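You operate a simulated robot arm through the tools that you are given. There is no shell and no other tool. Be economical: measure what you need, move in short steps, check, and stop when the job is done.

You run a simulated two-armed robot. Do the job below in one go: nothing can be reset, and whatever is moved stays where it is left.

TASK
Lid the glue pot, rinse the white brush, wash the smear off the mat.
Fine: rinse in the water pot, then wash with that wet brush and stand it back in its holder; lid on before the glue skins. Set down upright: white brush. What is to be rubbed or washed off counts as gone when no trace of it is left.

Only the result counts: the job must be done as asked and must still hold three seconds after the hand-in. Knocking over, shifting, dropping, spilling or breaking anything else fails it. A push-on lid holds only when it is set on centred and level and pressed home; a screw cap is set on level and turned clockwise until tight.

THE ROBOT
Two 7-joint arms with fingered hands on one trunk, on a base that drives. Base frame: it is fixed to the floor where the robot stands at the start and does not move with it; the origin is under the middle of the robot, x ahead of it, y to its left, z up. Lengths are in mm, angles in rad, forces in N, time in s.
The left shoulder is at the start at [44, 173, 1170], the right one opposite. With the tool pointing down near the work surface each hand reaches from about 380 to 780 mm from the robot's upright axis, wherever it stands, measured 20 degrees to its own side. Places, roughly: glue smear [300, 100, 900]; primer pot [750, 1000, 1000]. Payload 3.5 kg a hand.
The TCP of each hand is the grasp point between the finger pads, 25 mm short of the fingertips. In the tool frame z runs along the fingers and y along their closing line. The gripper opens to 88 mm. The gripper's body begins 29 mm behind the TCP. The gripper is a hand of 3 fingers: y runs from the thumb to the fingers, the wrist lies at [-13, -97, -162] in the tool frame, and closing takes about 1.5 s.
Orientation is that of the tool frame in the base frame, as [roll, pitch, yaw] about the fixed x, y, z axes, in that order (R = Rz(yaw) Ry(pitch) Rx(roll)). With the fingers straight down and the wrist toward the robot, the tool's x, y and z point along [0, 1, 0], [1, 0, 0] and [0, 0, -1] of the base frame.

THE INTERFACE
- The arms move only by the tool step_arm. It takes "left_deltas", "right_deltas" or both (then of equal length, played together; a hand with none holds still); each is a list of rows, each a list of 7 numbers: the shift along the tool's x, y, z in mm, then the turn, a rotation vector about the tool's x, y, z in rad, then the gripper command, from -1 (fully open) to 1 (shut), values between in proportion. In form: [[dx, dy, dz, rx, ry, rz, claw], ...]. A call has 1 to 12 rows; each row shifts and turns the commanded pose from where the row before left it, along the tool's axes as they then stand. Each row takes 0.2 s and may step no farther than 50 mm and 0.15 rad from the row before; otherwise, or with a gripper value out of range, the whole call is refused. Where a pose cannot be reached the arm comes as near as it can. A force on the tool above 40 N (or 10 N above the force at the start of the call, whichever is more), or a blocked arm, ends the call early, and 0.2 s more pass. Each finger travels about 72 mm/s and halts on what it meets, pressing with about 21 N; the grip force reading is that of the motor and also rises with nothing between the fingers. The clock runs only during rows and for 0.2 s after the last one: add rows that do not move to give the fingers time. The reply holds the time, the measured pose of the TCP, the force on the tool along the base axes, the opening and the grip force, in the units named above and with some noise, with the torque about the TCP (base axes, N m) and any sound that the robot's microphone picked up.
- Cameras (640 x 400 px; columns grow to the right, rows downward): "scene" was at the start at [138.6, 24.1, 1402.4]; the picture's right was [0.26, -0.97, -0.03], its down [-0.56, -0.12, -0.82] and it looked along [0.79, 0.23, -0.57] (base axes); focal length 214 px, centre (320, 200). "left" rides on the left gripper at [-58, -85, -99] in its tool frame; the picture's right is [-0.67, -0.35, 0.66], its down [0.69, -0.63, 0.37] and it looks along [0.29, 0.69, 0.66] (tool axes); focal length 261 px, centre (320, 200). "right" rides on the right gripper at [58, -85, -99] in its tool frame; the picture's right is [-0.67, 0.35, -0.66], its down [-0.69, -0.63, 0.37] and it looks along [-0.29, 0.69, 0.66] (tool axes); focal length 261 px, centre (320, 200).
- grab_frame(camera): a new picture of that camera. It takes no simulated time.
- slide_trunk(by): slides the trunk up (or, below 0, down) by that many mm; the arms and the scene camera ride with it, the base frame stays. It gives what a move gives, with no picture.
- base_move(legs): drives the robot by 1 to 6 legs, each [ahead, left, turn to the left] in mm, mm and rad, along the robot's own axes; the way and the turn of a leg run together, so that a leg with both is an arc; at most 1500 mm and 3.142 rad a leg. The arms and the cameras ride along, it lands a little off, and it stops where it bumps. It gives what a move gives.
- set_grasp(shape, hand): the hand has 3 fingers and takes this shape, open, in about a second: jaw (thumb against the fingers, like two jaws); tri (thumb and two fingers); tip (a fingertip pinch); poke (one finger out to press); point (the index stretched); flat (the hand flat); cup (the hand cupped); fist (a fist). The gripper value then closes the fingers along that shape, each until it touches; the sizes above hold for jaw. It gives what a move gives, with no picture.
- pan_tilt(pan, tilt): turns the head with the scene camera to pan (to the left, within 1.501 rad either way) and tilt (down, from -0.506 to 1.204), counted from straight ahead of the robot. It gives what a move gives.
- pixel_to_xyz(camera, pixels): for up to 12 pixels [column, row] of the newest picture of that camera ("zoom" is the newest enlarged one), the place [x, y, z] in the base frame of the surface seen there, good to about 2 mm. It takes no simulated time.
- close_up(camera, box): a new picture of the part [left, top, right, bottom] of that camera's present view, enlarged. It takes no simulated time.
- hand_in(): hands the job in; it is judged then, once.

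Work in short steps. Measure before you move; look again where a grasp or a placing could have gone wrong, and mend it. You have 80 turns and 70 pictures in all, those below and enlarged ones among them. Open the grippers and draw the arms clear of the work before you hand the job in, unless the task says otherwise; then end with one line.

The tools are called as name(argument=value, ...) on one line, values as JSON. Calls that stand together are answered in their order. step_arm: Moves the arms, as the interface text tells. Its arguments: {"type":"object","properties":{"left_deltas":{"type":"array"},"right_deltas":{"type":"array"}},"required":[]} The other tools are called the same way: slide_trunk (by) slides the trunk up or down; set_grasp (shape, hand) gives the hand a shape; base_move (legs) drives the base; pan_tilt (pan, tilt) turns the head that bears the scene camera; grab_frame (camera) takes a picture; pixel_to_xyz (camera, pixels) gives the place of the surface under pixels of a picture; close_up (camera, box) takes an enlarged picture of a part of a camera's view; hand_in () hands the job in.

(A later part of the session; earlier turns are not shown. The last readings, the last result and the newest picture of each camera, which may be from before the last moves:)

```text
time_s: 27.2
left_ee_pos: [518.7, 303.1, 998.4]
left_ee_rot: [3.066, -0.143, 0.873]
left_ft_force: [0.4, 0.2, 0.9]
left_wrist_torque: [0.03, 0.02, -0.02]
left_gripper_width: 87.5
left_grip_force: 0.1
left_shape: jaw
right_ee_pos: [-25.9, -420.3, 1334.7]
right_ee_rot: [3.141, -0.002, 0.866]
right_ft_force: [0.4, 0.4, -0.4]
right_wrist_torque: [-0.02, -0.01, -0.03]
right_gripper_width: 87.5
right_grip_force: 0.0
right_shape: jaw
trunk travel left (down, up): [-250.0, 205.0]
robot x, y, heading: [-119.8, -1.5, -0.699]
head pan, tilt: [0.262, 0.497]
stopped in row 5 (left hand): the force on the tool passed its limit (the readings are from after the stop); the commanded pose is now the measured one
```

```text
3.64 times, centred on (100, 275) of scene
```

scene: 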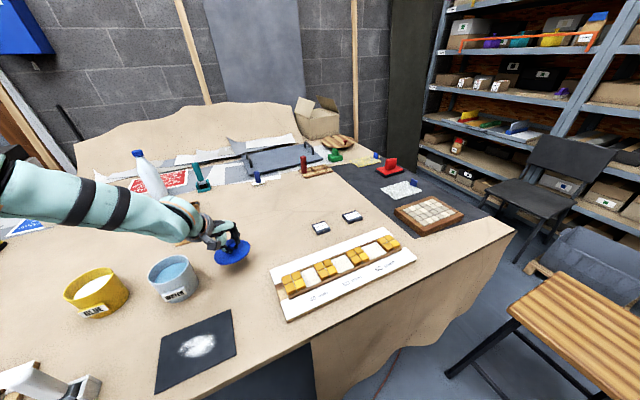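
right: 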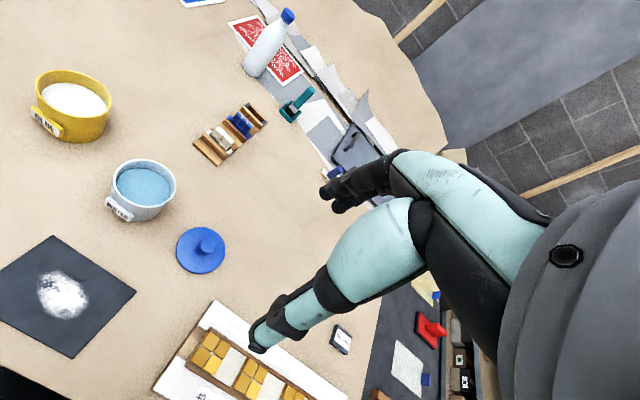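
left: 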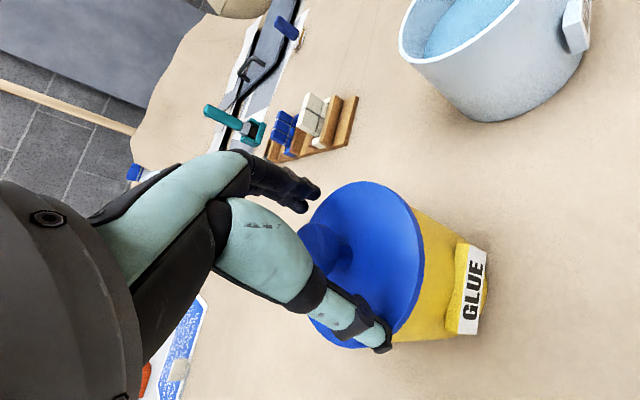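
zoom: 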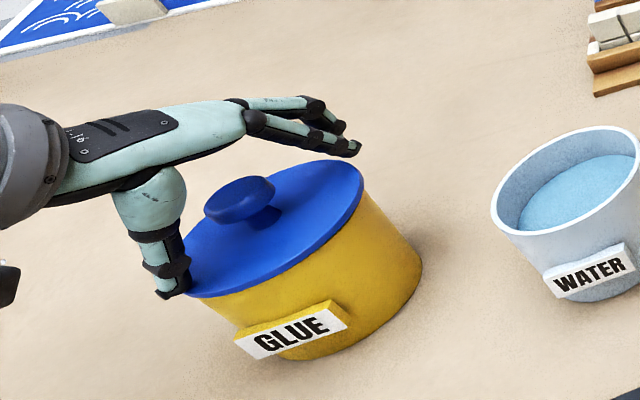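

The hand opened, but the thumb touched near the lid's front edge and the call stopped. I lift straight up, straighten and re-examine.

step_arm(left_deltas=[[0, 0, -20, 0, 0, 0, -1], [0, 0, -35, 0, 0, 0, -1], [0, 0, -20, 0.035, -0.072, 0, -1], [0, 0, 0, 0.035, -0.072, 0, -1]])

grab_frame(camera="left")

close_up(camera="scene", box=[20, 220, 180, 330])

```text
time_s: 28.2
left_ee_pos: [506.7, 298.8, 1072.6]
left_ee_rot: [3.137, 0.002, 0.868]
left_ft_force: [-0.5, 0.5, 0.6]
left_wrist_torque: [-0.02, 0.0, 0.01]
left_gripper_width: 87.9
left_grip_force: 0.0
left_shape: jaw
right_ee_pos: [-29.0, -420.5, 1335.1]
right_ee_rot: [-3.141, -0.001, 0.867]
right_ft_force: [0.4, 0.2, 0.0]
right_wrist_torque: [0.0, 0.0, -0.03]
right_gripper_width: 87.4
right_grip_force: 0.1
right_shape: jaw
trunk travel left (down, up): [-250.0, 205.0]
robot x, y, heading: [-116.8, 0.7, -0.707]
head pan, tilt: [0.262, 0.497]
heard: snap
```

```text
43 pictures are left
```

left: 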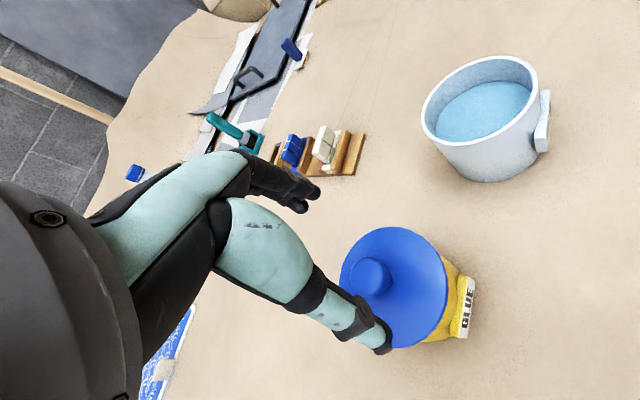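

```text
3.64 times, centred on (100, 275) of scene
```

zoom: 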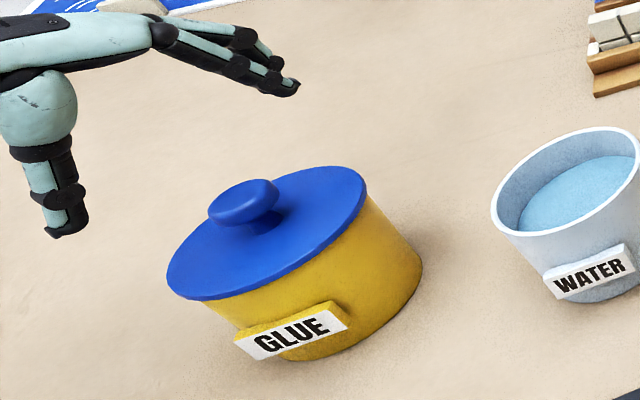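

A snap was heard. I measure the lid heights all round to see if it is home.

pixel_to_xyz(camera="zoom", pixels=[[178, 280], [190, 292], [225, 290], [270, 270], [315, 240], [350, 205], [360, 180], [340, 172], [310, 172], [190, 255], [240, 262], [325, 205]])

pixel_to_xyz(camera="left", pixels=[[385, 232], [350, 255], [415, 240], [440, 265], [442, 295], [425, 325], [400, 340], [345, 280], [365, 240], [395, 300], [410, 275], [372, 272]])

```text
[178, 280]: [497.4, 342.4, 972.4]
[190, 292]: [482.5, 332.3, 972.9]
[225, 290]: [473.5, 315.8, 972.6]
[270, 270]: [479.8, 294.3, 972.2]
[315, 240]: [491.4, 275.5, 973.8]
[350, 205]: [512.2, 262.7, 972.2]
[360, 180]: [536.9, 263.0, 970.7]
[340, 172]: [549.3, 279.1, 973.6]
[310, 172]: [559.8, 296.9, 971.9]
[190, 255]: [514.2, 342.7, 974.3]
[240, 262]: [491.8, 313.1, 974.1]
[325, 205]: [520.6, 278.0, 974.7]
```

```text
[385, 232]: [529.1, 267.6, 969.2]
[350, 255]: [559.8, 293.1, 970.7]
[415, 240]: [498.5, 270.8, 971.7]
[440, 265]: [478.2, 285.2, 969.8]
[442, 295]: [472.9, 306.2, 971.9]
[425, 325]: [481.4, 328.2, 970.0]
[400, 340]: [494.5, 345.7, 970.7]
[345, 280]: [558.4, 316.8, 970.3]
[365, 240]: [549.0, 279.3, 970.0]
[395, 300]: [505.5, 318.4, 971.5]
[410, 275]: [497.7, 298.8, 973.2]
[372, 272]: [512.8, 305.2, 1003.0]
```

The lid is level at ≈972 all round after the snap, so it is home. I move the hand to hover near the brush and turn the head toward it.

step_arm(left_deltas=[[0, 0, -40, 0, 0, 0, -1], [-28.1, -30.4, 0, 0, 0, 0, -1], [-28.1, -30.4, 0, 0, 0, 0, -1], [-28.1, -30.4, 0, 0, 0, 0, -1], [-28.1, -30.4, 0, 0, 0, 0, -1], [-28.1, -30.4, 0, 0, 0, 0, -1]])

pan_tilt(pan=0.9, tilt=0.75)

grab_frame(camera="scene")

grab_frame(camera="left")

```text
time_s: 29.6
left_ee_pos: [465.6, 298.2, 1113.4]
left_ee_rot: [3.135, 0.0, 0.869]
left_ft_force: [-0.4, -0.2, 0.3]
left_wrist_torque: [0.01, 0.01, 0.02]
left_gripper_width: 88.0
left_grip_force: 0.0
left_shape: jaw
left hand out of reach, approached as far as the arm can: row 3, 4, 5, 6
right_ee_pos: [-27.0, -420.1, 1335.6]
right_ee_rot: [3.142, -0.002, 0.868]
right_ft_force: [0.0, -0.1, -0.4]
right_wrist_torque: [0.0, 0.03, 0.02]
right_gripper_width: 87.5
right_grip_force: 0.1
right_shape: jaw
trunk travel left (down, up): [-250.0, 205.0]
robot x, y, heading: [-123.1, -0.7, -0.705]
head pan, tilt: [0.262, 0.497]
```

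```text
time_s: 30.6
left_ee_pos: [465.2, 298.4, 1114.5]
left_ee_rot: [3.137, 0.001, 0.869]
left_ft_force: [-0.1, -1.2, 0.1]
left_wrist_torque: [-0.01, 0.0, 0.03]
left_gripper_width: 87.9
left_grip_force: 0.1
left_shape: jaw
right_ee_pos: [-27.1, -420.1, 1335.9]
right_ee_rot: [3.141, -0.002, 0.866]
right_ft_force: [0.3, -0.3, 0.3]
right_wrist_torque: [0.0, 0.03, 0.0]
right_gripper_width: 87.4
right_grip_force: 0.1
right_shape: jaw
trunk travel left (down, up): [-250.0, 205.0]
robot x, y, heading: [-121.5, 0.4, -0.7]
head pan, tilt: [0.901, 0.75]
```

```text
41 pictures are left
```

scene: 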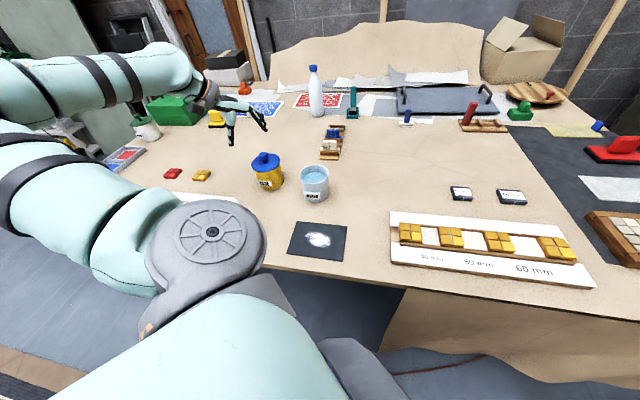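

```text
40 pictures are left
```

left: 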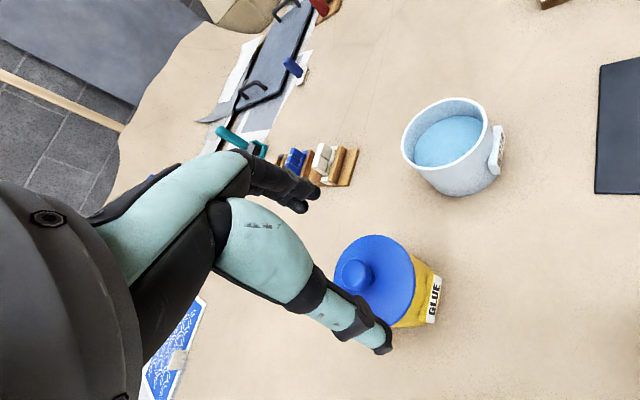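

The brush lies too far to the side at this heading and the elbow hides it. I turn the robot back left by 0.5 rad, with the hand high at z≈1113.

base_move(legs=[[0, 0, 0.5]])

pan_tilt(pan=0.5, tilt=0.75)

grab_frame(camera="scene")

```text
time_s: 32.4
left_ee_pos: [252.1, 540.3, 1113.5]
left_ee_rot: [3.135, 0.002, 1.366]
left_ft_force: [-0.2, 0.4, -0.7]
left_wrist_torque: [0.01, -0.01, -0.02]
left_gripper_width: 87.7
left_grip_force: 0.0
left_shape: jaw
right_ee_pos: [162.8, -326.3, 1335.1]
right_ee_rot: [3.14, -0.001, 1.363]
right_ft_force: [-0.2, 0.8, -0.2]
right_wrist_torque: [0.0, -0.03, 0.02]
right_gripper_width: 87.6
right_grip_force: 0.1
right_shape: jaw
trunk travel left (down, up): [-250.0, 205.0]
robot x, y, heading: [-117.5, -1.5, -0.208]
head pan, tilt: [0.901, 0.75]
```

```text
time_s: 33.3
left_ee_pos: [253.1, 540.5, 1113.0]
left_ee_rot: [3.135, 0.002, 1.365]
left_ft_force: [0.3, 0.6, 0.3]
left_wrist_torque: [0.02, -0.01, 0.02]
left_gripper_width: 88.1
left_grip_force: 0.1
left_shape: jaw
right_ee_pos: [162.8, -325.8, 1335.2]
right_ee_rot: [3.141, -0.002, 1.363]
right_ft_force: [-0.7, -0.4, 0.0]
right_wrist_torque: [0.03, -0.04, -0.03]
right_gripper_width: 87.6
right_grip_force: 0.0
right_shape: jaw
trunk travel left (down, up): [-250.0, 205.0]
robot x, y, heading: [-120.3, 1.9, -0.204]
head pan, tilt: [0.499, 0.75]
```

```text
39 pictures are left
```

scene: 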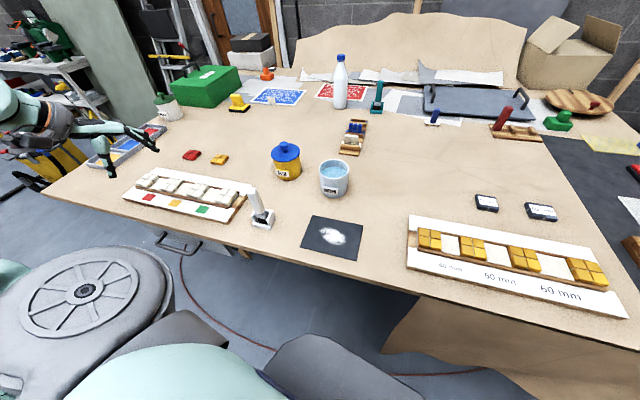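

The brush stands at (258,205) in view, clear of the arm. I bring the hand over it at z≈1110.

step_arm(left_deltas=[[-39.2, 16, 0, 0, 0, 0, -1], [-39.2, 16, 0, 0, 0, 0, -1], [-39.2, 16, 0, 0, 0, 0, -1], [-39.2, 16, 0, 0, 0, 0, -1], [-39.2, 16, 0, 0, 0, 0, -1], [-39.2, 16, 0, 0, 0, 0, -1]])

grab_frame(camera="left")

close_up(camera="scene", box=[220, 170, 320, 240])

```text
time_s: 34.7
left_ee_pos: [298.6, 287.5, 1113.4]
left_ee_rot: [3.138, 0.001, 1.364]
left_ft_force: [-0.1, -0.4, 0.3]
left_wrist_torque: [0.02, 0.04, -0.04]
left_gripper_width: 88.0
left_grip_force: 0.0
left_shape: jaw
right_ee_pos: [162.2, -327.5, 1333.8]
right_ee_rot: [3.141, -0.003, 1.365]
right_ft_force: [0.9, -0.6, 0.6]
right_wrist_torque: [0.01, 0.04, -0.03]
right_gripper_width: 87.8
right_grip_force: 0.0
right_shape: jaw
trunk travel left (down, up): [-250.0, 205.0]
robot x, y, heading: [-120.0, 3.0, -0.208]
head pan, tilt: [0.499, 0.75]
```

```text
38 pictures are left
```

left: 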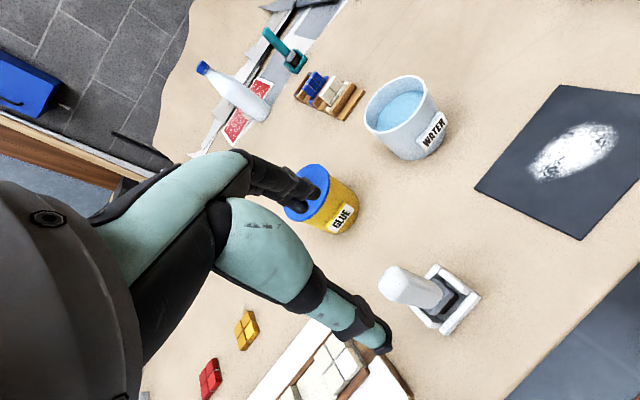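

```text
5.71 times, centred on (270, 205) of scene
```

zoom: 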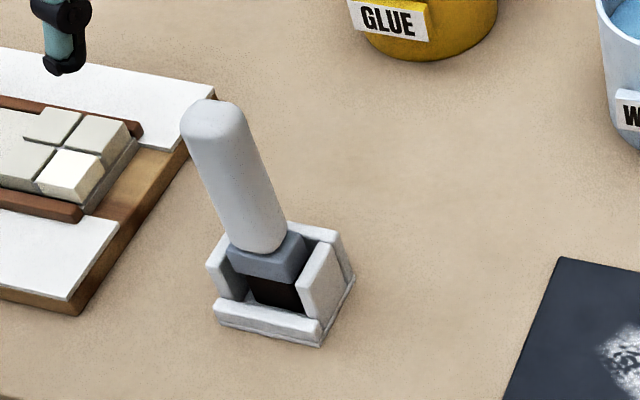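

The brush has a thick round handle and a rectangular head in a box holder with a low front lip. I measure handle and holder from both views.

pixel_to_xyz(camera="left", pixels=[[398, 275], [383, 285], [395, 295], [410, 302], [425, 283], [440, 290], [425, 300], [433, 268], [478, 298], [443, 333], [412, 312], [460, 300]])

pixel_to_xyz(camera="zoom", pixels=[[212, 112], [185, 130], [240, 115], [220, 200], [262, 170], [245, 240], [280, 230], [250, 262], [275, 295], [320, 330], [218, 310], [345, 285]])

close_up(camera="left", box=[360, 240, 500, 350])

```text
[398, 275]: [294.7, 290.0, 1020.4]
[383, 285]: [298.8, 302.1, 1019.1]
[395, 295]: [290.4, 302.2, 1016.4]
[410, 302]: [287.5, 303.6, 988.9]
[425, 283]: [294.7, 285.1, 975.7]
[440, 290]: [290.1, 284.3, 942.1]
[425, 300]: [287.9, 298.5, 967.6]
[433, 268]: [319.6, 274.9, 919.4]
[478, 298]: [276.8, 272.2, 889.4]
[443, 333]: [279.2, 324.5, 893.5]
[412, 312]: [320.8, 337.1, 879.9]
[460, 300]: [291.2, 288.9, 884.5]
```

```text
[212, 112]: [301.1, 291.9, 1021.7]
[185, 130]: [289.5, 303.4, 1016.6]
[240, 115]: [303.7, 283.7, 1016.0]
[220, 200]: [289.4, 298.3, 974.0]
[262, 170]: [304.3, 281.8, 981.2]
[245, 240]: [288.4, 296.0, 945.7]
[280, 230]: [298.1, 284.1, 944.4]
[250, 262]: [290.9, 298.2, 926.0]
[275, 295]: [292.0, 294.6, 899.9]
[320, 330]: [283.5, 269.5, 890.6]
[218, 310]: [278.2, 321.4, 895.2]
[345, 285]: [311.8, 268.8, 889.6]
```

```text
3.64 times, centred on (430, 295) of left
```

zoom: 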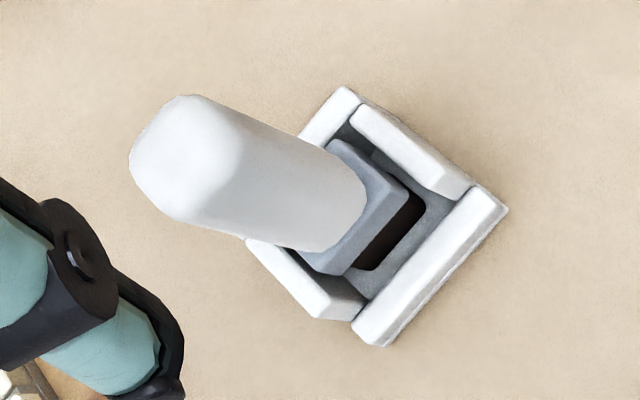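

The handle axis is at ≈(299,295) with radius ≈11.5 and top at 1021; the holder is aligned with the base axes. I align the yaw, descend to TCP z≈998 and close.

step_arm(left_deltas=[[7.4, -1.2, 0, 0, 0, -0.103, -1], [0, 0, 0, 0, 0, -0.103, -1], [0, 0, 40, 0, 0, 0, -1], [0, 0, 35, 0, 0, 0, -1]])

grab_frame(camera="left")

```text
time_s: 35.7
left_ee_pos: [299.1, 297.9, 1037.8]
left_ee_rot: [3.136, 0.004, 1.571]
left_ft_force: [0.1, 0.5, -0.2]
left_wrist_torque: [-0.01, 0.03, 0.0]
left_gripper_width: 87.8
left_grip_force: 0.1
left_shape: jaw
right_ee_pos: [163.6, -324.5, 1334.8]
right_ee_rot: [-3.141, -0.001, 1.364]
right_ft_force: [-0.4, -0.5, -0.2]
right_wrist_torque: [-0.02, -0.01, 0.0]
right_gripper_width: 87.6
right_grip_force: 0.0
right_shape: jaw
trunk travel left (down, up): [-250.0, 205.0]
robot x, y, heading: [-121.8, -0.5, -0.21]
head pan, tilt: [0.499, 0.75]
```

```text
35 pictures are left
```

left: 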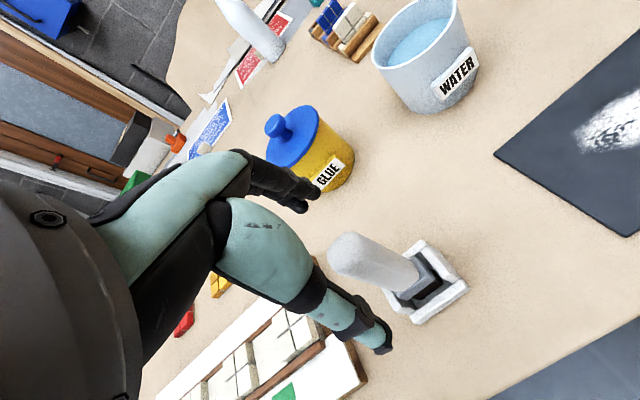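

The brush top lies between thumb and fingers at about (350,255). I descend to z≈998 and close.

step_arm(left_deltas=[[-1.5, 0, 20, 0, 0, 0, -1], [0, 0, 19, 0, 0, 0, -1], [0, 0, 0, 0, 0, 0, 0], [0, 0, 0, 0, 0, 0, 1], [0, 0, 0, 0, 0, 0, 1], [0, 0, 0, 0, 0, 0, 1], [0, 0, 0, 0, 0, 0, 1], [0, 0, 0, 0, 0, 0, 1]])

grab_frame(camera="left")

```text
time_s: 37.5
left_ee_pos: [299.4, 295.8, 998.6]
left_ee_rot: [3.136, 0.001, 1.573]
left_ft_force: [0.0, 0.4, 0.2]
left_wrist_torque: [0.02, -0.02, 0.02]
left_gripper_width: 17.3
left_grip_force: 21.3
left_shape: jaw
right_ee_pos: [161.7, -326.1, 1334.5]
right_ee_rot: [3.141, -0.001, 1.364]
right_ft_force: [0.0, -0.8, -0.3]
right_wrist_torque: [-0.04, 0.0, 0.01]
right_gripper_width: 87.7
right_grip_force: 0.0
right_shape: jaw
trunk travel left (down, up): [-250.0, 205.0]
robot x, y, heading: [-117.1, 3.8, -0.213]
head pan, tilt: [0.499, 0.75]
```

```text
34 pictures are left
```

left: 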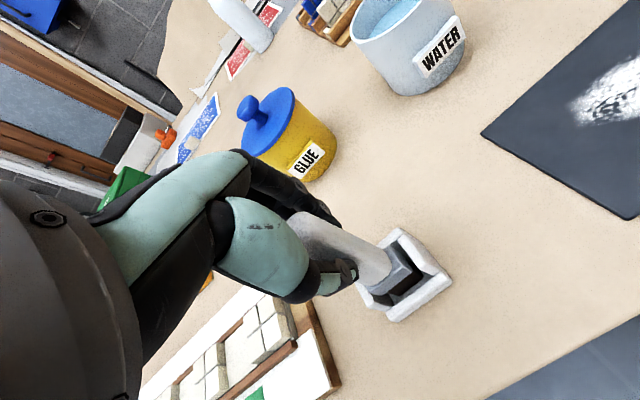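

The handle is gripped at 17.3 mm. I lift straight up 115 mm and check.

step_arm(left_deltas=[[0, 0, -15, 0, 0, 0, 1], [0, 0, -25, 0, 0, 0, 1], [0, 0, -35, 0, 0, 0, 1], [0, 0, -40, 0, 0, 0, 1]])

grab_frame(camera="scene")

close_up(camera="scene", box=[200, 120, 380, 240])

```text
time_s: 38.5
left_ee_pos: [299.9, 297.5, 1116.3]
left_ee_rot: [3.135, 0.003, 1.57]
left_ft_force: [-0.5, -0.8, -1.4]
left_wrist_torque: [0.03, -0.06, 0.01]
left_gripper_width: 17.0
left_grip_force: 20.8
left_shape: jaw
right_ee_pos: [162.2, -326.4, 1334.7]
right_ee_rot: [3.139, -0.002, 1.362]
right_ft_force: [0.0, -0.1, 0.4]
right_wrist_torque: [-0.05, 0.02, 0.01]
right_gripper_width: 87.4
right_grip_force: 0.0
right_shape: jaw
trunk travel left (down, up): [-250.0, 205.0]
robot x, y, heading: [-122.5, 1.8, -0.209]
head pan, tilt: [0.499, 0.75]
```

```text
33 pictures are left
```

scene: 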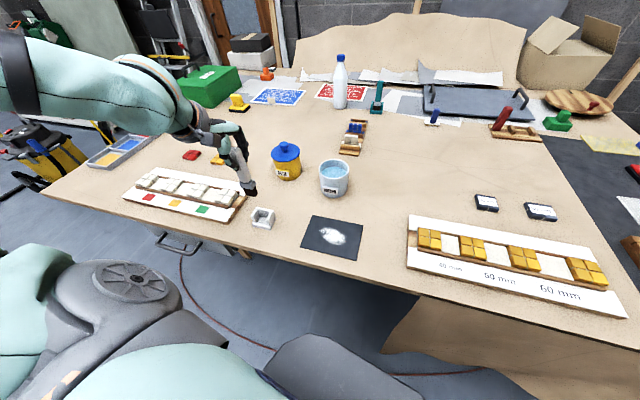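

```text
3.33 times, centred on (290, 180) of scene
```

zoom: 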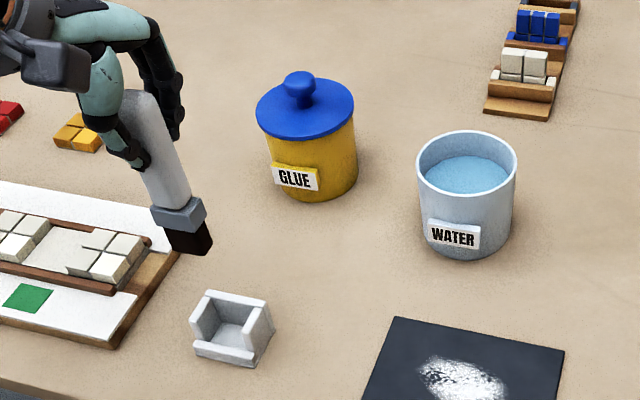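

The brush came out cleanly. I measure its lower end, tilt and the water pot rim.

pixel_to_xyz(camera="zoom", pixels=[[138, 95], [160, 160], [178, 195], [180, 218], [190, 245], [208, 252], [211, 240], [170, 235], [467, 133], [418, 165], [515, 165], [460, 192]])

pixel_to_xyz(camera="zoom", pixels=[[440, 185], [495, 183], [430, 140], [500, 138], [232, 296], [208, 303], [197, 322], [265, 312], [235, 335], [230, 355], [262, 335], [248, 310]])

```text
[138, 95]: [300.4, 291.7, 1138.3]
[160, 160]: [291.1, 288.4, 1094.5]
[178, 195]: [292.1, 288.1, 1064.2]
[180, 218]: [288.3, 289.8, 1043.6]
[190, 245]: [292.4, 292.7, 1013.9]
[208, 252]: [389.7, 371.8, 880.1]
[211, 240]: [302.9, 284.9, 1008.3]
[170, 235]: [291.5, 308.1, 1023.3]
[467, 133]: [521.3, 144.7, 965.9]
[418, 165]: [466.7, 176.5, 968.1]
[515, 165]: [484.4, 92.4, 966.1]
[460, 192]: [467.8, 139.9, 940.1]
```

```text
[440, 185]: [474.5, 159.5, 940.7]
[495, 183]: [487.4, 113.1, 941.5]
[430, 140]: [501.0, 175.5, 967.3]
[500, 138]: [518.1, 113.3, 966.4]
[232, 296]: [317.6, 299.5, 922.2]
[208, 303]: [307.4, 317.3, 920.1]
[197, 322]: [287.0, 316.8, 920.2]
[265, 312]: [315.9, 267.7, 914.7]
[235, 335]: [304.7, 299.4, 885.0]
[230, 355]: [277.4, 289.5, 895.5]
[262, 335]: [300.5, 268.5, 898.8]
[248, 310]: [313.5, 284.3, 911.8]
```

Brush bottom is ≈113 mm below the TCP, so it clears the 968 rim. I carry it over the water pot centre (488,136).

step_arm(left_deltas=[[-26.8, 31.3, 0, 0, 0, 0, 1], [-26.8, 31.3, 0, 0, 0, 0, 1], [-26.8, 31.3, 0, 0, 0, 0, 1], [-26.8, 31.3, 0, 0, 0, 0, 1], [-26.8, 31.3, 0, 0, 0, 0, 1], [-26.8, 31.3, 0, 0, 0, 0, 1]])

close_up(camera="scene", box=[220, 80, 440, 230])

```text
time_s: 39.9
left_ee_pos: [491.4, 135.4, 1115.5]
left_ee_rot: [3.137, 0.002, 1.573]
left_ft_force: [0.7, -1.0, -0.2]
left_wrist_torque: [0.0, 0.01, 0.01]
left_gripper_width: 16.8
left_grip_force: 21.2
left_shape: jaw
right_ee_pos: [165.0, -326.9, 1334.9]
right_ee_rot: [-3.138, -0.003, 1.364]
right_ft_force: [0.0, -0.1, -0.7]
right_wrist_torque: [0.0, -0.02, 0.0]
right_gripper_width: 87.5
right_grip_force: 0.0
right_shape: jaw
trunk travel left (down, up): [-250.0, 205.0]
robot x, y, heading: [-120.0, 1.9, -0.201]
head pan, tilt: [0.499, 0.75]
```

```text
2.67 times, centred on (330, 155) of scene
```

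zoom: 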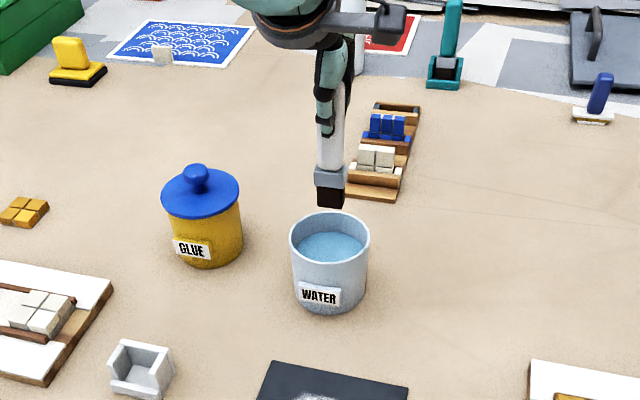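

The brush is over the pot. I lower it to about 28 mm below the water surface and swish gently.

step_arm(left_deltas=[[0, -3, 30, 0, 0, 0, 1], [0, 0, 30, 0, 0, 0, 1], [0, 0, 20, 0, 0, 0, 1], [0, 0, 10, 0, 0, 0, 1], [7, 0, 0, 0, 0, 0, 1], [-14, 0, 0, 0, 0, 0, 1], [14, 0, 0, 0, 0, 0, 1], [-7, 7, 0, 0, 0, 0, 1], [0, -14, 0, 0, 0, 0, 1], [0, 14, 0, 0, 0, 0, 1], [0, -7, 0, 0, 0, 0, 1]])

close_up(camera="scene", box=[260, 100, 400, 220])

```text
time_s: 42.3
left_ee_pos: [471.2, 151.1, 1032.9]
left_ee_rot: [3.138, 0.002, 1.572]
left_ft_force: [-0.5, 0.0, 0.5]
left_wrist_torque: [0.01, 0.01, 0.02]
left_gripper_width: 17.0
left_grip_force: 21.2
left_shape: jaw
left hand out of reach, approached as far as the arm can: row 2, 3, 6
right_ee_pos: [161.0, -326.5, 1335.7]
right_ee_rot: [3.141, -0.001, 1.362]
right_ft_force: [-0.3, -0.4, -0.1]
right_wrist_torque: [-0.02, 0.02, -0.01]
right_gripper_width: 87.4
right_grip_force: 0.0
right_shape: jaw
trunk travel left (down, up): [-250.0, 205.0]
robot x, y, heading: [-124.1, 3.5, -0.206]
head pan, tilt: [0.499, 0.75]
```

```text
3.33 times, centred on (330, 160) of scene
```

zoom: 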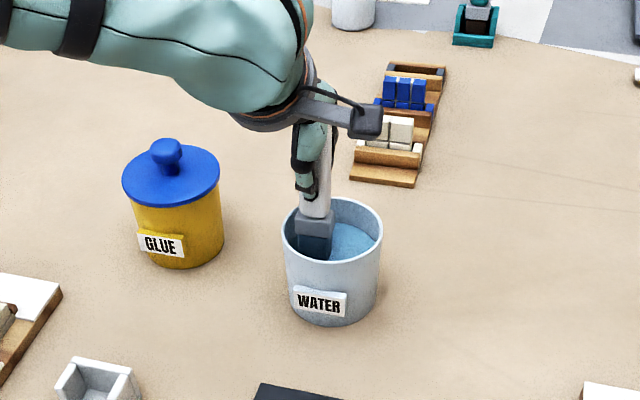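

The arm hit its reach limit and drifted to (471,151), near the pot wall, though the force is nil. I raise the brush out, easing toward the centre, then turn the robot right a little for better reach.

step_arm(left_deltas=[[-3, 3, -15, 0, 0, 0, 1], [-5, 5, -25, 0, 0, 0, 1], [0, 0, -35, 0, 0, 0, 1], [0, 0, -25, 0, 0, 0, 1]])

base_move(legs=[[0, 0, -0.3]])

grab_frame(camera="scene")

```text
time_s: 43.3
left_ee_pos: [480.8, 142.4, 1133.4]
left_ee_rot: [3.136, 0.003, 1.571]
left_ft_force: [0.0, 0.1, 0.7]
left_wrist_torque: [0.0, -0.03, 0.02]
left_gripper_width: 16.9
left_grip_force: 20.9
left_shape: jaw
right_ee_pos: [162.3, -326.9, 1334.9]
right_ee_rot: [-3.14, -0.001, 1.364]
right_ft_force: [0.4, -0.4, -0.4]
right_wrist_torque: [0.02, 0.0, 0.01]
right_gripper_width: 87.6
right_grip_force: 0.0
right_shape: jaw
trunk travel left (down, up): [-250.0, 205.0]
robot x, y, heading: [-118.6, 1.8, -0.203]
head pan, tilt: [0.499, 0.75]
```

```text
time_s: 44.6
left_ee_pos: [498.4, -39.8, 1132.4]
left_ee_rot: [3.137, 0.002, 1.277]
left_ft_force: [-1.0, -0.8, -0.3]
left_wrist_torque: [0.01, -0.01, -0.02]
left_gripper_width: 17.2
left_grip_force: 21.0
left_shape: jaw
right_ee_pos: [54.9, -394.4, 1334.3]
right_ee_rot: [-3.141, -0.001, 1.068]
right_ft_force: [-0.5, 0.1, 0.1]
right_wrist_torque: [0.01, -0.01, -0.01]
right_gripper_width: 87.4
right_grip_force: 0.0
right_shape: jaw
trunk travel left (down, up): [-250.0, 205.0]
robot x, y, heading: [-123.0, -1.3, -0.501]
head pan, tilt: [0.499, 0.75]
```

```text
29 pictures are left
```

scene: 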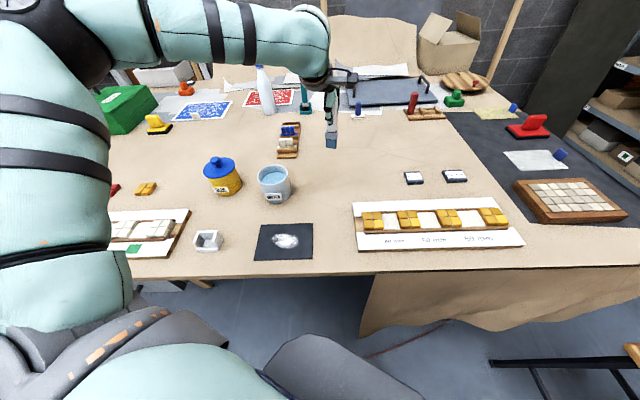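

I bring the brush back over the pot centre, then lower in a separate call so I can verify.

step_arm(left_deltas=[[41.4, -15.2, 3, 0, 0, 0, 1], [41.4, -15.2, 3, 0, 0, 0, 1], [41.4, -15.2, 3, 0, 0, 0, 1], [41.4, -15.2, 3, 0, 0, 0, 1], [0, 0, 0, 0, 0, 0, 1]])

close_up(camera="scene", box=[190, 90, 370, 220])

```text
time_s: 45.8
left_ee_pos: [486.7, 137.7, 1119.3]
left_ee_rot: [3.137, 0.001, 1.276]
left_ft_force: [0.1, 0.4, -0.8]
left_wrist_torque: [0.04, -0.03, 0.02]
left_gripper_width: 16.9
left_grip_force: 21.3
left_shape: jaw
right_ee_pos: [54.8, -394.3, 1335.1]
right_ee_rot: [3.141, -0.004, 1.069]
right_ft_force: [1.0, -0.9, -0.2]
right_wrist_torque: [0.0, -0.04, -0.01]
right_gripper_width: 87.8
right_grip_force: 0.1
right_shape: jaw
trunk travel left (down, up): [-250.0, 205.0]
robot x, y, heading: [-118.9, -0.5, -0.5]
head pan, tilt: [0.499, 0.75]
```

```text
3.08 times, centred on (280, 155) of scene
```

zoom: 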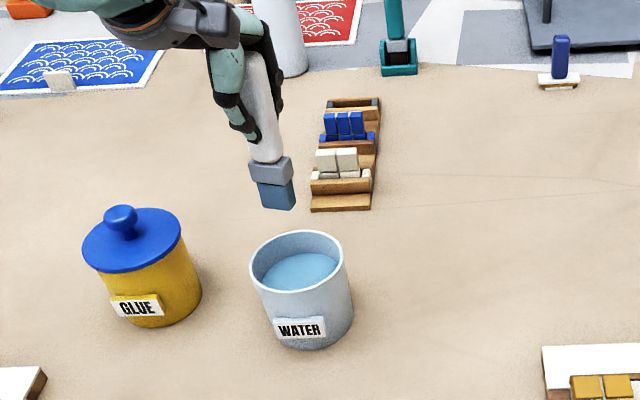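

The bristles have turned bluish, so they are wet. I dip once more with a proper swish now that reach is good.

step_arm(left_deltas=[[0, 0, 35, 0, 0, 0, 1], [0, 0, 35, 0, 0, 0, 1], [0, 0, 22, 0, 0, 0, 1], [7, 0, 0, 0, 0, 0, 1], [-14, 0, 0, 0, 0, 0, 1], [14, 0, 0, 0, 0, 0, 1], [-7, 7, 0, 0, 0, 0, 1], [0, -14, 0, 0, 0, 0, 1], [0, 14, 0, 0, 0, 0, 1], [0, -7, 0, 0, 0, 0, 1]])

step_arm(left_deltas=[[0, 0, -20, 0, 0, 0, 1], [0, 0, -35, 0, 0, 0, 1], [0, 0, -35, 0, 0, 0, 1], [0, 0, 0, 0, 0, 0, 1], [0, 0, 0, 0, 0, 0, 1]])

close_up(camera="scene", box=[190, 90, 370, 220])

```text
time_s: 48.0
left_ee_pos: [485.4, 137.8, 1029.9]
left_ee_rot: [3.131, 0.002, 1.277]
left_ft_force: [-0.8, 0.6, 16.4]
left_wrist_torque: [-0.06, -0.07, 0.0]
left_gripper_width: 17.3
left_grip_force: 20.8
left_shape: jaw
right_ee_pos: [53.1, -392.2, 1335.5]
right_ee_rot: [3.139, -0.002, 1.068]
right_ft_force: [0.2, 0.1, 0.5]
right_wrist_torque: [-0.04, 0.0, 0.0]
right_gripper_width: 87.6
right_grip_force: 0.0
right_shape: jaw
trunk travel left (down, up): [-250.0, 205.0]
robot x, y, heading: [-118.9, -1.4, -0.495]
head pan, tilt: [0.499, 0.75]
```

```text
time_s: 49.2
left_ee_pos: [486.2, 138.6, 1118.7]
left_ee_rot: [3.137, 0.003, 1.278]
left_ft_force: [0.7, 0.1, 0.2]
left_wrist_torque: [0.0, -0.01, 0.02]
left_gripper_width: 17.0
left_grip_force: 21.5
left_shape: jaw
right_ee_pos: [55.0, -393.7, 1334.9]
right_ee_rot: [3.141, -0.002, 1.068]
right_ft_force: [0.3, -0.1, 0.2]
right_wrist_torque: [-0.01, -0.01, 0.0]
right_gripper_width: 87.6
right_grip_force: 0.0
right_shape: jaw
trunk travel left (down, up): [-250.0, 205.0]
robot x, y, heading: [-121.0, 0.2, -0.5]
head pan, tilt: [0.499, 0.75]
```

```text
3.08 times, centred on (280, 155) of scene
```

zoom: 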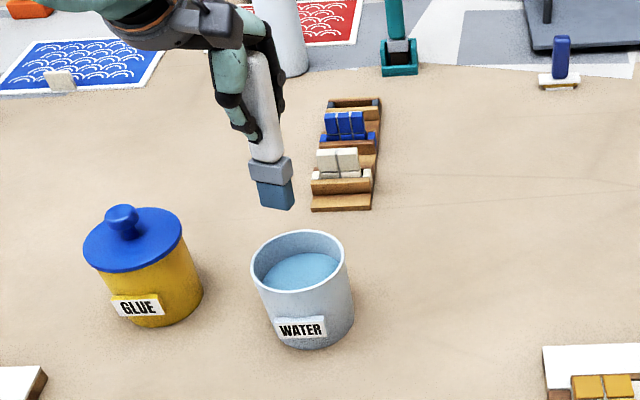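

The brush touched the pot floor with 16 N, so it may have slid in the grip; I check the brush end relative to the TCP (1118.7) in this view.

pixel_to_xyz(camera="zoom", pixels=[[258, 57], [262, 150], [270, 175], [262, 190], [262, 201], [276, 206], [290, 208], [292, 190], [288, 165], [300, 235], [255, 260], [342, 255]])

step_arm(left_deltas=[[-7, -43, 0, 0, 0, 0, 1], [-7, -43, 0, 0, 0, 0, 1], [-7, -43, 0, 0, 0, 0, 1], [-7, -43, 0, 0, 0, 0, 1]])

grab_frame(camera="scene")

```text
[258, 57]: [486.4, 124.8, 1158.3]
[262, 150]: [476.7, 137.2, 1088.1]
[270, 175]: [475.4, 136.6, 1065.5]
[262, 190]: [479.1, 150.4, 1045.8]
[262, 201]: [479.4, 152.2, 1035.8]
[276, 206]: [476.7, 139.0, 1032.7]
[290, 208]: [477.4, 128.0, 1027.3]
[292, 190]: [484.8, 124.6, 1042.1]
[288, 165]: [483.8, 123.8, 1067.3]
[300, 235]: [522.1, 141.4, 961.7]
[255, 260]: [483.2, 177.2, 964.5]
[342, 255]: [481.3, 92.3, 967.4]
```

```text
time_s: 50.2
left_ee_pos: [341.2, 159.9, 1129.7]
left_ee_rot: [3.136, 0.003, 1.275]
left_ft_force: [-0.3, 0.1, -1.0]
left_wrist_torque: [0.02, -0.03, -0.01]
left_gripper_width: 17.0
left_grip_force: 21.3
left_shape: jaw
left hand out of reach, approached as far as the arm can: row 4
right_ee_pos: [55.1, -392.5, 1336.1]
right_ee_rot: [3.14, -0.001, 1.068]
right_ft_force: [0.3, -0.7, -0.5]
right_wrist_torque: [-0.01, 0.01, 0.0]
right_gripper_width: 87.3
right_grip_force: 0.0
right_shape: jaw
trunk travel left (down, up): [-250.0, 205.0]
robot x, y, heading: [-119.8, -1.0, -0.503]
head pan, tilt: [0.499, 0.75]
```

```text
26 pictures are left
```

scene: 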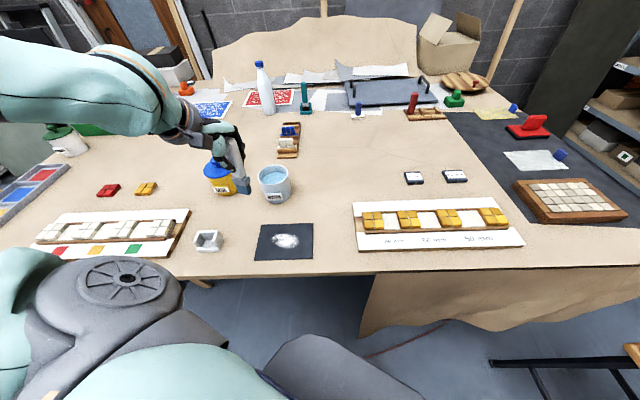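

The brush end seems only ~90 mm below the TCP now, so it did slide. I enlarge the view to verify the brush in the hand.

close_up(camera="scene", box=[170, 110, 310, 200])

grab_frame(camera="left")

```text
4.44 times, centred on (240, 155) of scene
```

zoom: 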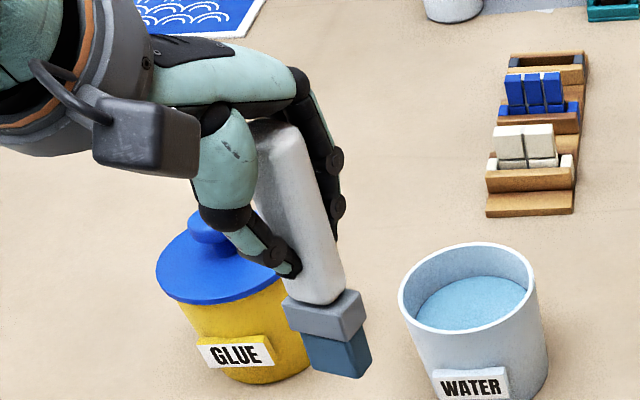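

```text
24 pictures are left
```

left: 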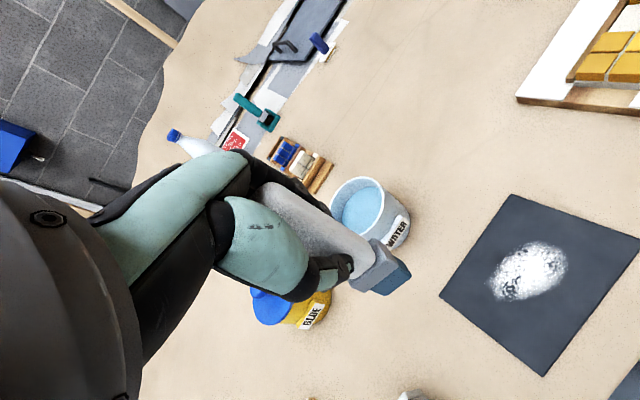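

pixel_to_xyz(camera="zoom", pixels=[[275, 125], [262, 170], [300, 250], [310, 295], [320, 318], [310, 360], [335, 372], [357, 376], [370, 360], [330, 345], [362, 315], [340, 290]])

pixel_to_xyz(camera="left", pixels=[[262, 190], [300, 195], [340, 240], [375, 265], [350, 285], [385, 245], [400, 263], [378, 293], [410, 275], [392, 278], [540, 270], [510, 270]])

```text
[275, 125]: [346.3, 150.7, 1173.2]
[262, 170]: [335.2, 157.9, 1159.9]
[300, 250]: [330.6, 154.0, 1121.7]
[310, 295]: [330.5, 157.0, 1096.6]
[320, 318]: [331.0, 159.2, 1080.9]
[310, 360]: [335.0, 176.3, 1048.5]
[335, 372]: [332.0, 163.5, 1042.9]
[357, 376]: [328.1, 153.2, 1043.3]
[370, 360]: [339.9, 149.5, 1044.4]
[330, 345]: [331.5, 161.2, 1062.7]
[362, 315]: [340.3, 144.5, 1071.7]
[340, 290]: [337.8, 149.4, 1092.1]
```

```text
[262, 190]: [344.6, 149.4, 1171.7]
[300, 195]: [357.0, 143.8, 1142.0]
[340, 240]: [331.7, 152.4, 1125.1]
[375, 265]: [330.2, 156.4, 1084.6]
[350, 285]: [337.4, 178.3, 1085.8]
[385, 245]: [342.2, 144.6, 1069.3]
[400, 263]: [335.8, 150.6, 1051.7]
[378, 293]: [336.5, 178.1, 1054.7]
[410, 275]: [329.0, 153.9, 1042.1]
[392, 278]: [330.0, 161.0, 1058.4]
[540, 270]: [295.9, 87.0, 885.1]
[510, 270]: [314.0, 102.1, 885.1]
```

The brush slid up in the grip: its bottom is now ≈89 mm below the TCP, still vertical and wet. I back the robot 90 mm so the mat comes into easy reach.

base_move(legs=[[-90, 0, 0]])

```text
time_s: 51.3
left_ee_pos: [264.6, 201.0, 1130.2]
left_ee_rot: [3.138, 0.002, 1.276]
left_ft_force: [0.0, 0.7, -1.1]
left_wrist_torque: [-0.02, -0.01, -0.04]
left_gripper_width: 16.9
left_grip_force: 21.1
left_shape: jaw
right_ee_pos: [-22.2, -351.0, 1334.6]
right_ee_rot: [-3.14, -0.002, 1.07]
right_ft_force: [0.3, 0.8, 0.8]
right_wrist_torque: [0.01, -0.04, 0.01]
right_gripper_width: 88.1
right_grip_force: 0.0
right_shape: jaw
trunk travel left (down, up): [-250.0, 205.0]
robot x, y, heading: [-196.5, 39.0, -0.493]
head pan, tilt: [0.499, 0.75]
```

I move over the left end of the smear, align the brush to the base axes, and lower to a hover at z≈1010.

step_arm(left_deltas=[[-28.5, 28.3, 0, 0, 0, 0, 1], [-28.5, 28.3, 0, 0, 0, 0, 1], [0, 0, 0, 0, 0, -0.147, 1], [0, 0, 0, 0, 0, -0.147, 1], [0, 0, 40, 0, 0, 0, 1], [0, 0, 40, 0, 0, 0, 1], [0, 0, 40, 0, 0, 0, 1]])

close_up(camera="scene", box=[180, 130, 360, 260])

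```text
time_s: 52.9
left_ee_pos: [301.4, 130.2, 1011.6]
left_ee_rot: [3.141, 0.006, 1.572]
left_ft_force: [0.8, 1.0, -0.1]
left_wrist_torque: [0.01, -0.01, 0.01]
left_gripper_width: 17.2
left_grip_force: 20.5
left_shape: jaw
right_ee_pos: [-21.4, -350.4, 1335.0]
right_ee_rot: [-3.139, -0.003, 1.071]
right_ft_force: [-0.5, 0.4, 0.5]
right_wrist_torque: [-0.02, 0.02, -0.02]
right_gripper_width: 87.6
right_grip_force: 0.1
right_shape: jaw
trunk travel left (down, up): [-250.0, 205.0]
robot x, y, heading: [-196.4, 43.0, -0.5]
head pan, tilt: [0.499, 0.75]
```

```text
3.08 times, centred on (270, 195) of scene
```

zoom: 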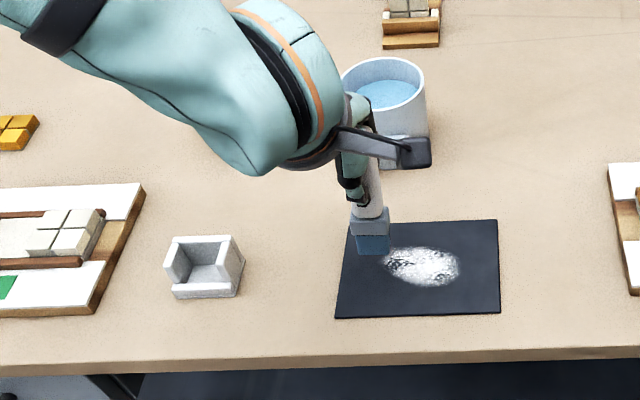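

Reach is fine; the brush hangs about 36 mm above the mat at the smear's left end. I lower to light contact.

step_arm(left_deltas=[[5, -14, 20, 0, 0, 0, 1], [0, 0, 12, 0, 0, 0, 1], [0, 0, 3, 0, 0, 0, 1], [0, 0, 2, 0, 0, 0, 1]])

```text
time_s: 53.9
left_ee_pos: [286.4, 135.3, 976.5]
left_ee_rot: [3.134, 0.003, 1.57]
left_ft_force: [0.4, 2.3, 15.3]
left_wrist_torque: [0.06, -0.02, 0.02]
left_gripper_width: 17.4
left_grip_force: 21.0
left_shape: jaw
right_ee_pos: [-26.3, -349.4, 1335.5]
right_ee_rot: [3.14, -0.004, 1.07]
right_ft_force: [0.1, 0.1, 0.2]
right_wrist_torque: [0.0, 0.02, 0.0]
right_gripper_width: 87.4
right_grip_force: 0.0
right_shape: jaw
trunk travel left (down, up): [-250.0, 205.0]
robot x, y, heading: [-199.7, 47.8, -0.502]
head pan, tilt: [0.499, 0.75]
```

Contact at 15 N. I ease up 1.5 mm and sweep a first pass along y at x≈286.

step_arm(left_deltas=[[0, 0, -1.5, 0, 0, 0, 1], [-14, 0, 0, 0, 0, 0, 1], [-14, 0, 0, 0, 0, 0, 1], [-14, 0, 0, 0, 0, 0, 1], [-14, 0, 0, 0, 0, 0, 1], [-14, 0, 0, 0, 0, 0, 1], [-14, 0, 0, 0, 0, 0, 1]])

close_up(camera="scene", box=[180, 130, 360, 260])

```text
time_s: 55.5
left_ee_pos: [287.7, 51.9, 975.5]
left_ee_rot: [3.14, 0.003, 1.57]
left_ft_force: [0.1, 0.5, 2.1]
left_wrist_torque: [0.08, -0.01, 0.0]
left_gripper_width: 16.9
left_grip_force: 21.0
left_shape: jaw
right_ee_pos: [-23.6, -350.2, 1335.2]
right_ee_rot: [-3.141, -0.004, 1.07]
right_ft_force: [0.0, -0.3, 0.5]
right_wrist_torque: [0.02, 0.02, -0.02]
right_gripper_width: 87.7
right_grip_force: 0.0
right_shape: jaw
trunk travel left (down, up): [-250.0, 205.0]
robot x, y, heading: [-198.5, 41.2, -0.504]
head pan, tilt: [0.499, 0.75]
```

```text
3.08 times, centred on (270, 195) of scene
```

zoom: 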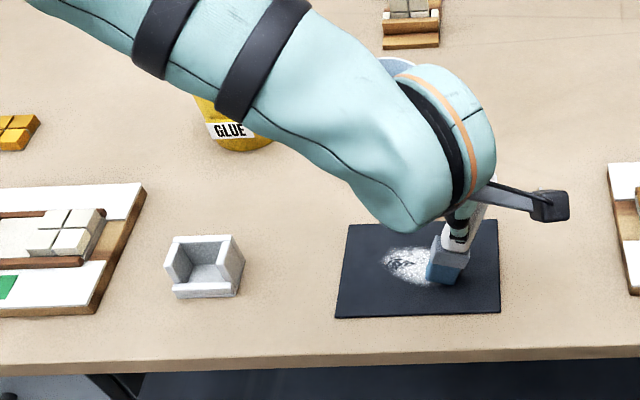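

The front part of the smear is thinning. I continue: line at x≈302 back along +y, with slightly more pressure.

step_arm(left_deltas=[[0, 14, 0.7, 0, 0, 0, 1], [14, 0, 0, 0, 0, 0, 1], [14, 0, 0, 0, 0, 0, 1], [14, 0, 0, 0, 0, 0, 1], [14, 0, 0, 0, 0, 0, 1], [14, 0, 0, 0, 0, 0, 1], [14, 0, 0, 0, 0, 0, 1]])

step_arm(left_deltas=[[0, 14, 0, 0, 0, 0, 1], [-14, 0, 0, 0, 0, 0, 1], [-14, 0, 0, 0, 0, 0, 1], [-14, 0, 0, 0, 0, 0, 1], [-14, 0, 0, 0, 0, 0, 1], [-14, 0, 0, 0, 0, 0, 1], [-14, 0, 0, 0, 0, 0, 1]])

step_arm(left_deltas=[[0, -8, 0, 0, 0, 0, 1], [14, 0, 0, 0, 0, 0, 1], [14, 0, 0, 0, 0, 0, 1], [14, 0, 0, 0, 0, 0, 1], [14, 0, 0, 0, 0, 0, 1], [14, 0, 0, 0, 0, 0, 1], [14, 0, 0, 0, 0, 0, 1]])

close_up(camera="scene", box=[180, 130, 360, 260])

```text
time_s: 57.1
left_ee_pos: [301.5, 134.8, 974.6]
left_ee_rot: [3.139, 0.002, 1.571]
left_ft_force: [-0.3, -0.8, 2.7]
left_wrist_torque: [-0.12, 0.0, 0.03]
left_gripper_width: 17.2
left_grip_force: 21.6
left_shape: jaw
right_ee_pos: [-24.3, -350.2, 1334.8]
right_ee_rot: [3.141, -0.002, 1.069]
right_ft_force: [-0.2, 0.2, -1.1]
right_wrist_torque: [0.01, -0.02, 0.0]
right_gripper_width: 87.3
right_grip_force: 0.0
right_shape: jaw
trunk travel left (down, up): [-250.0, 205.0]
robot x, y, heading: [-197.9, 43.4, -0.503]
head pan, tilt: [0.499, 0.75]
```

```text
time_s: 58.7
left_ee_pos: [314.6, 49.7, 976.8]
left_ee_rot: [3.138, 0.004, 1.57]
left_ft_force: [0.0, 0.2, 1.3]
left_wrist_torque: [0.13, -0.04, 0.0]
left_gripper_width: 17.2
left_grip_force: 21.1
left_shape: jaw
right_ee_pos: [-23.9, -349.9, 1334.8]
right_ee_rot: [-3.141, -0.001, 1.07]
right_ft_force: [0.1, -0.3, 0.2]
right_wrist_torque: [0.02, -0.03, 0.02]
right_gripper_width: 87.6
right_grip_force: 0.0
right_shape: jaw
trunk travel left (down, up): [-250.0, 205.0]
robot x, y, heading: [-196.4, 43.9, -0.504]
head pan, tilt: [0.499, 0.75]
```

```text
time_s: 60.3
left_ee_pos: [307.0, 136.3, 974.3]
left_ee_rot: [3.138, 0.003, 1.571]
left_ft_force: [0.1, -1.4, 1.8]
left_wrist_torque: [-0.15, -0.02, 0.01]
left_gripper_width: 17.0
left_grip_force: 21.0
left_shape: jaw
right_ee_pos: [-24.8, -349.3, 1334.9]
right_ee_rot: [3.14, -0.002, 1.07]
right_ft_force: [-0.1, 0.3, 0.3]
right_wrist_torque: [0.02, -0.02, -0.01]
right_gripper_width: 88.0
right_grip_force: 0.1
right_shape: jaw
trunk travel left (down, up): [-250.0, 205.0]
robot x, y, heading: [-197.7, 41.2, -0.502]
head pan, tilt: [0.499, 0.75]
```

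```text
3.08 times, centred on (270, 195) of scene
```

zoom: 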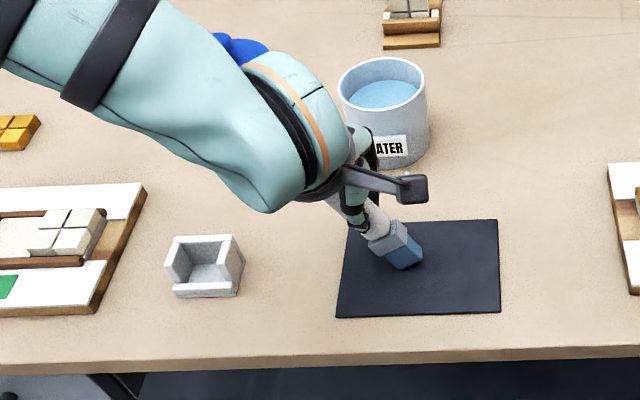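

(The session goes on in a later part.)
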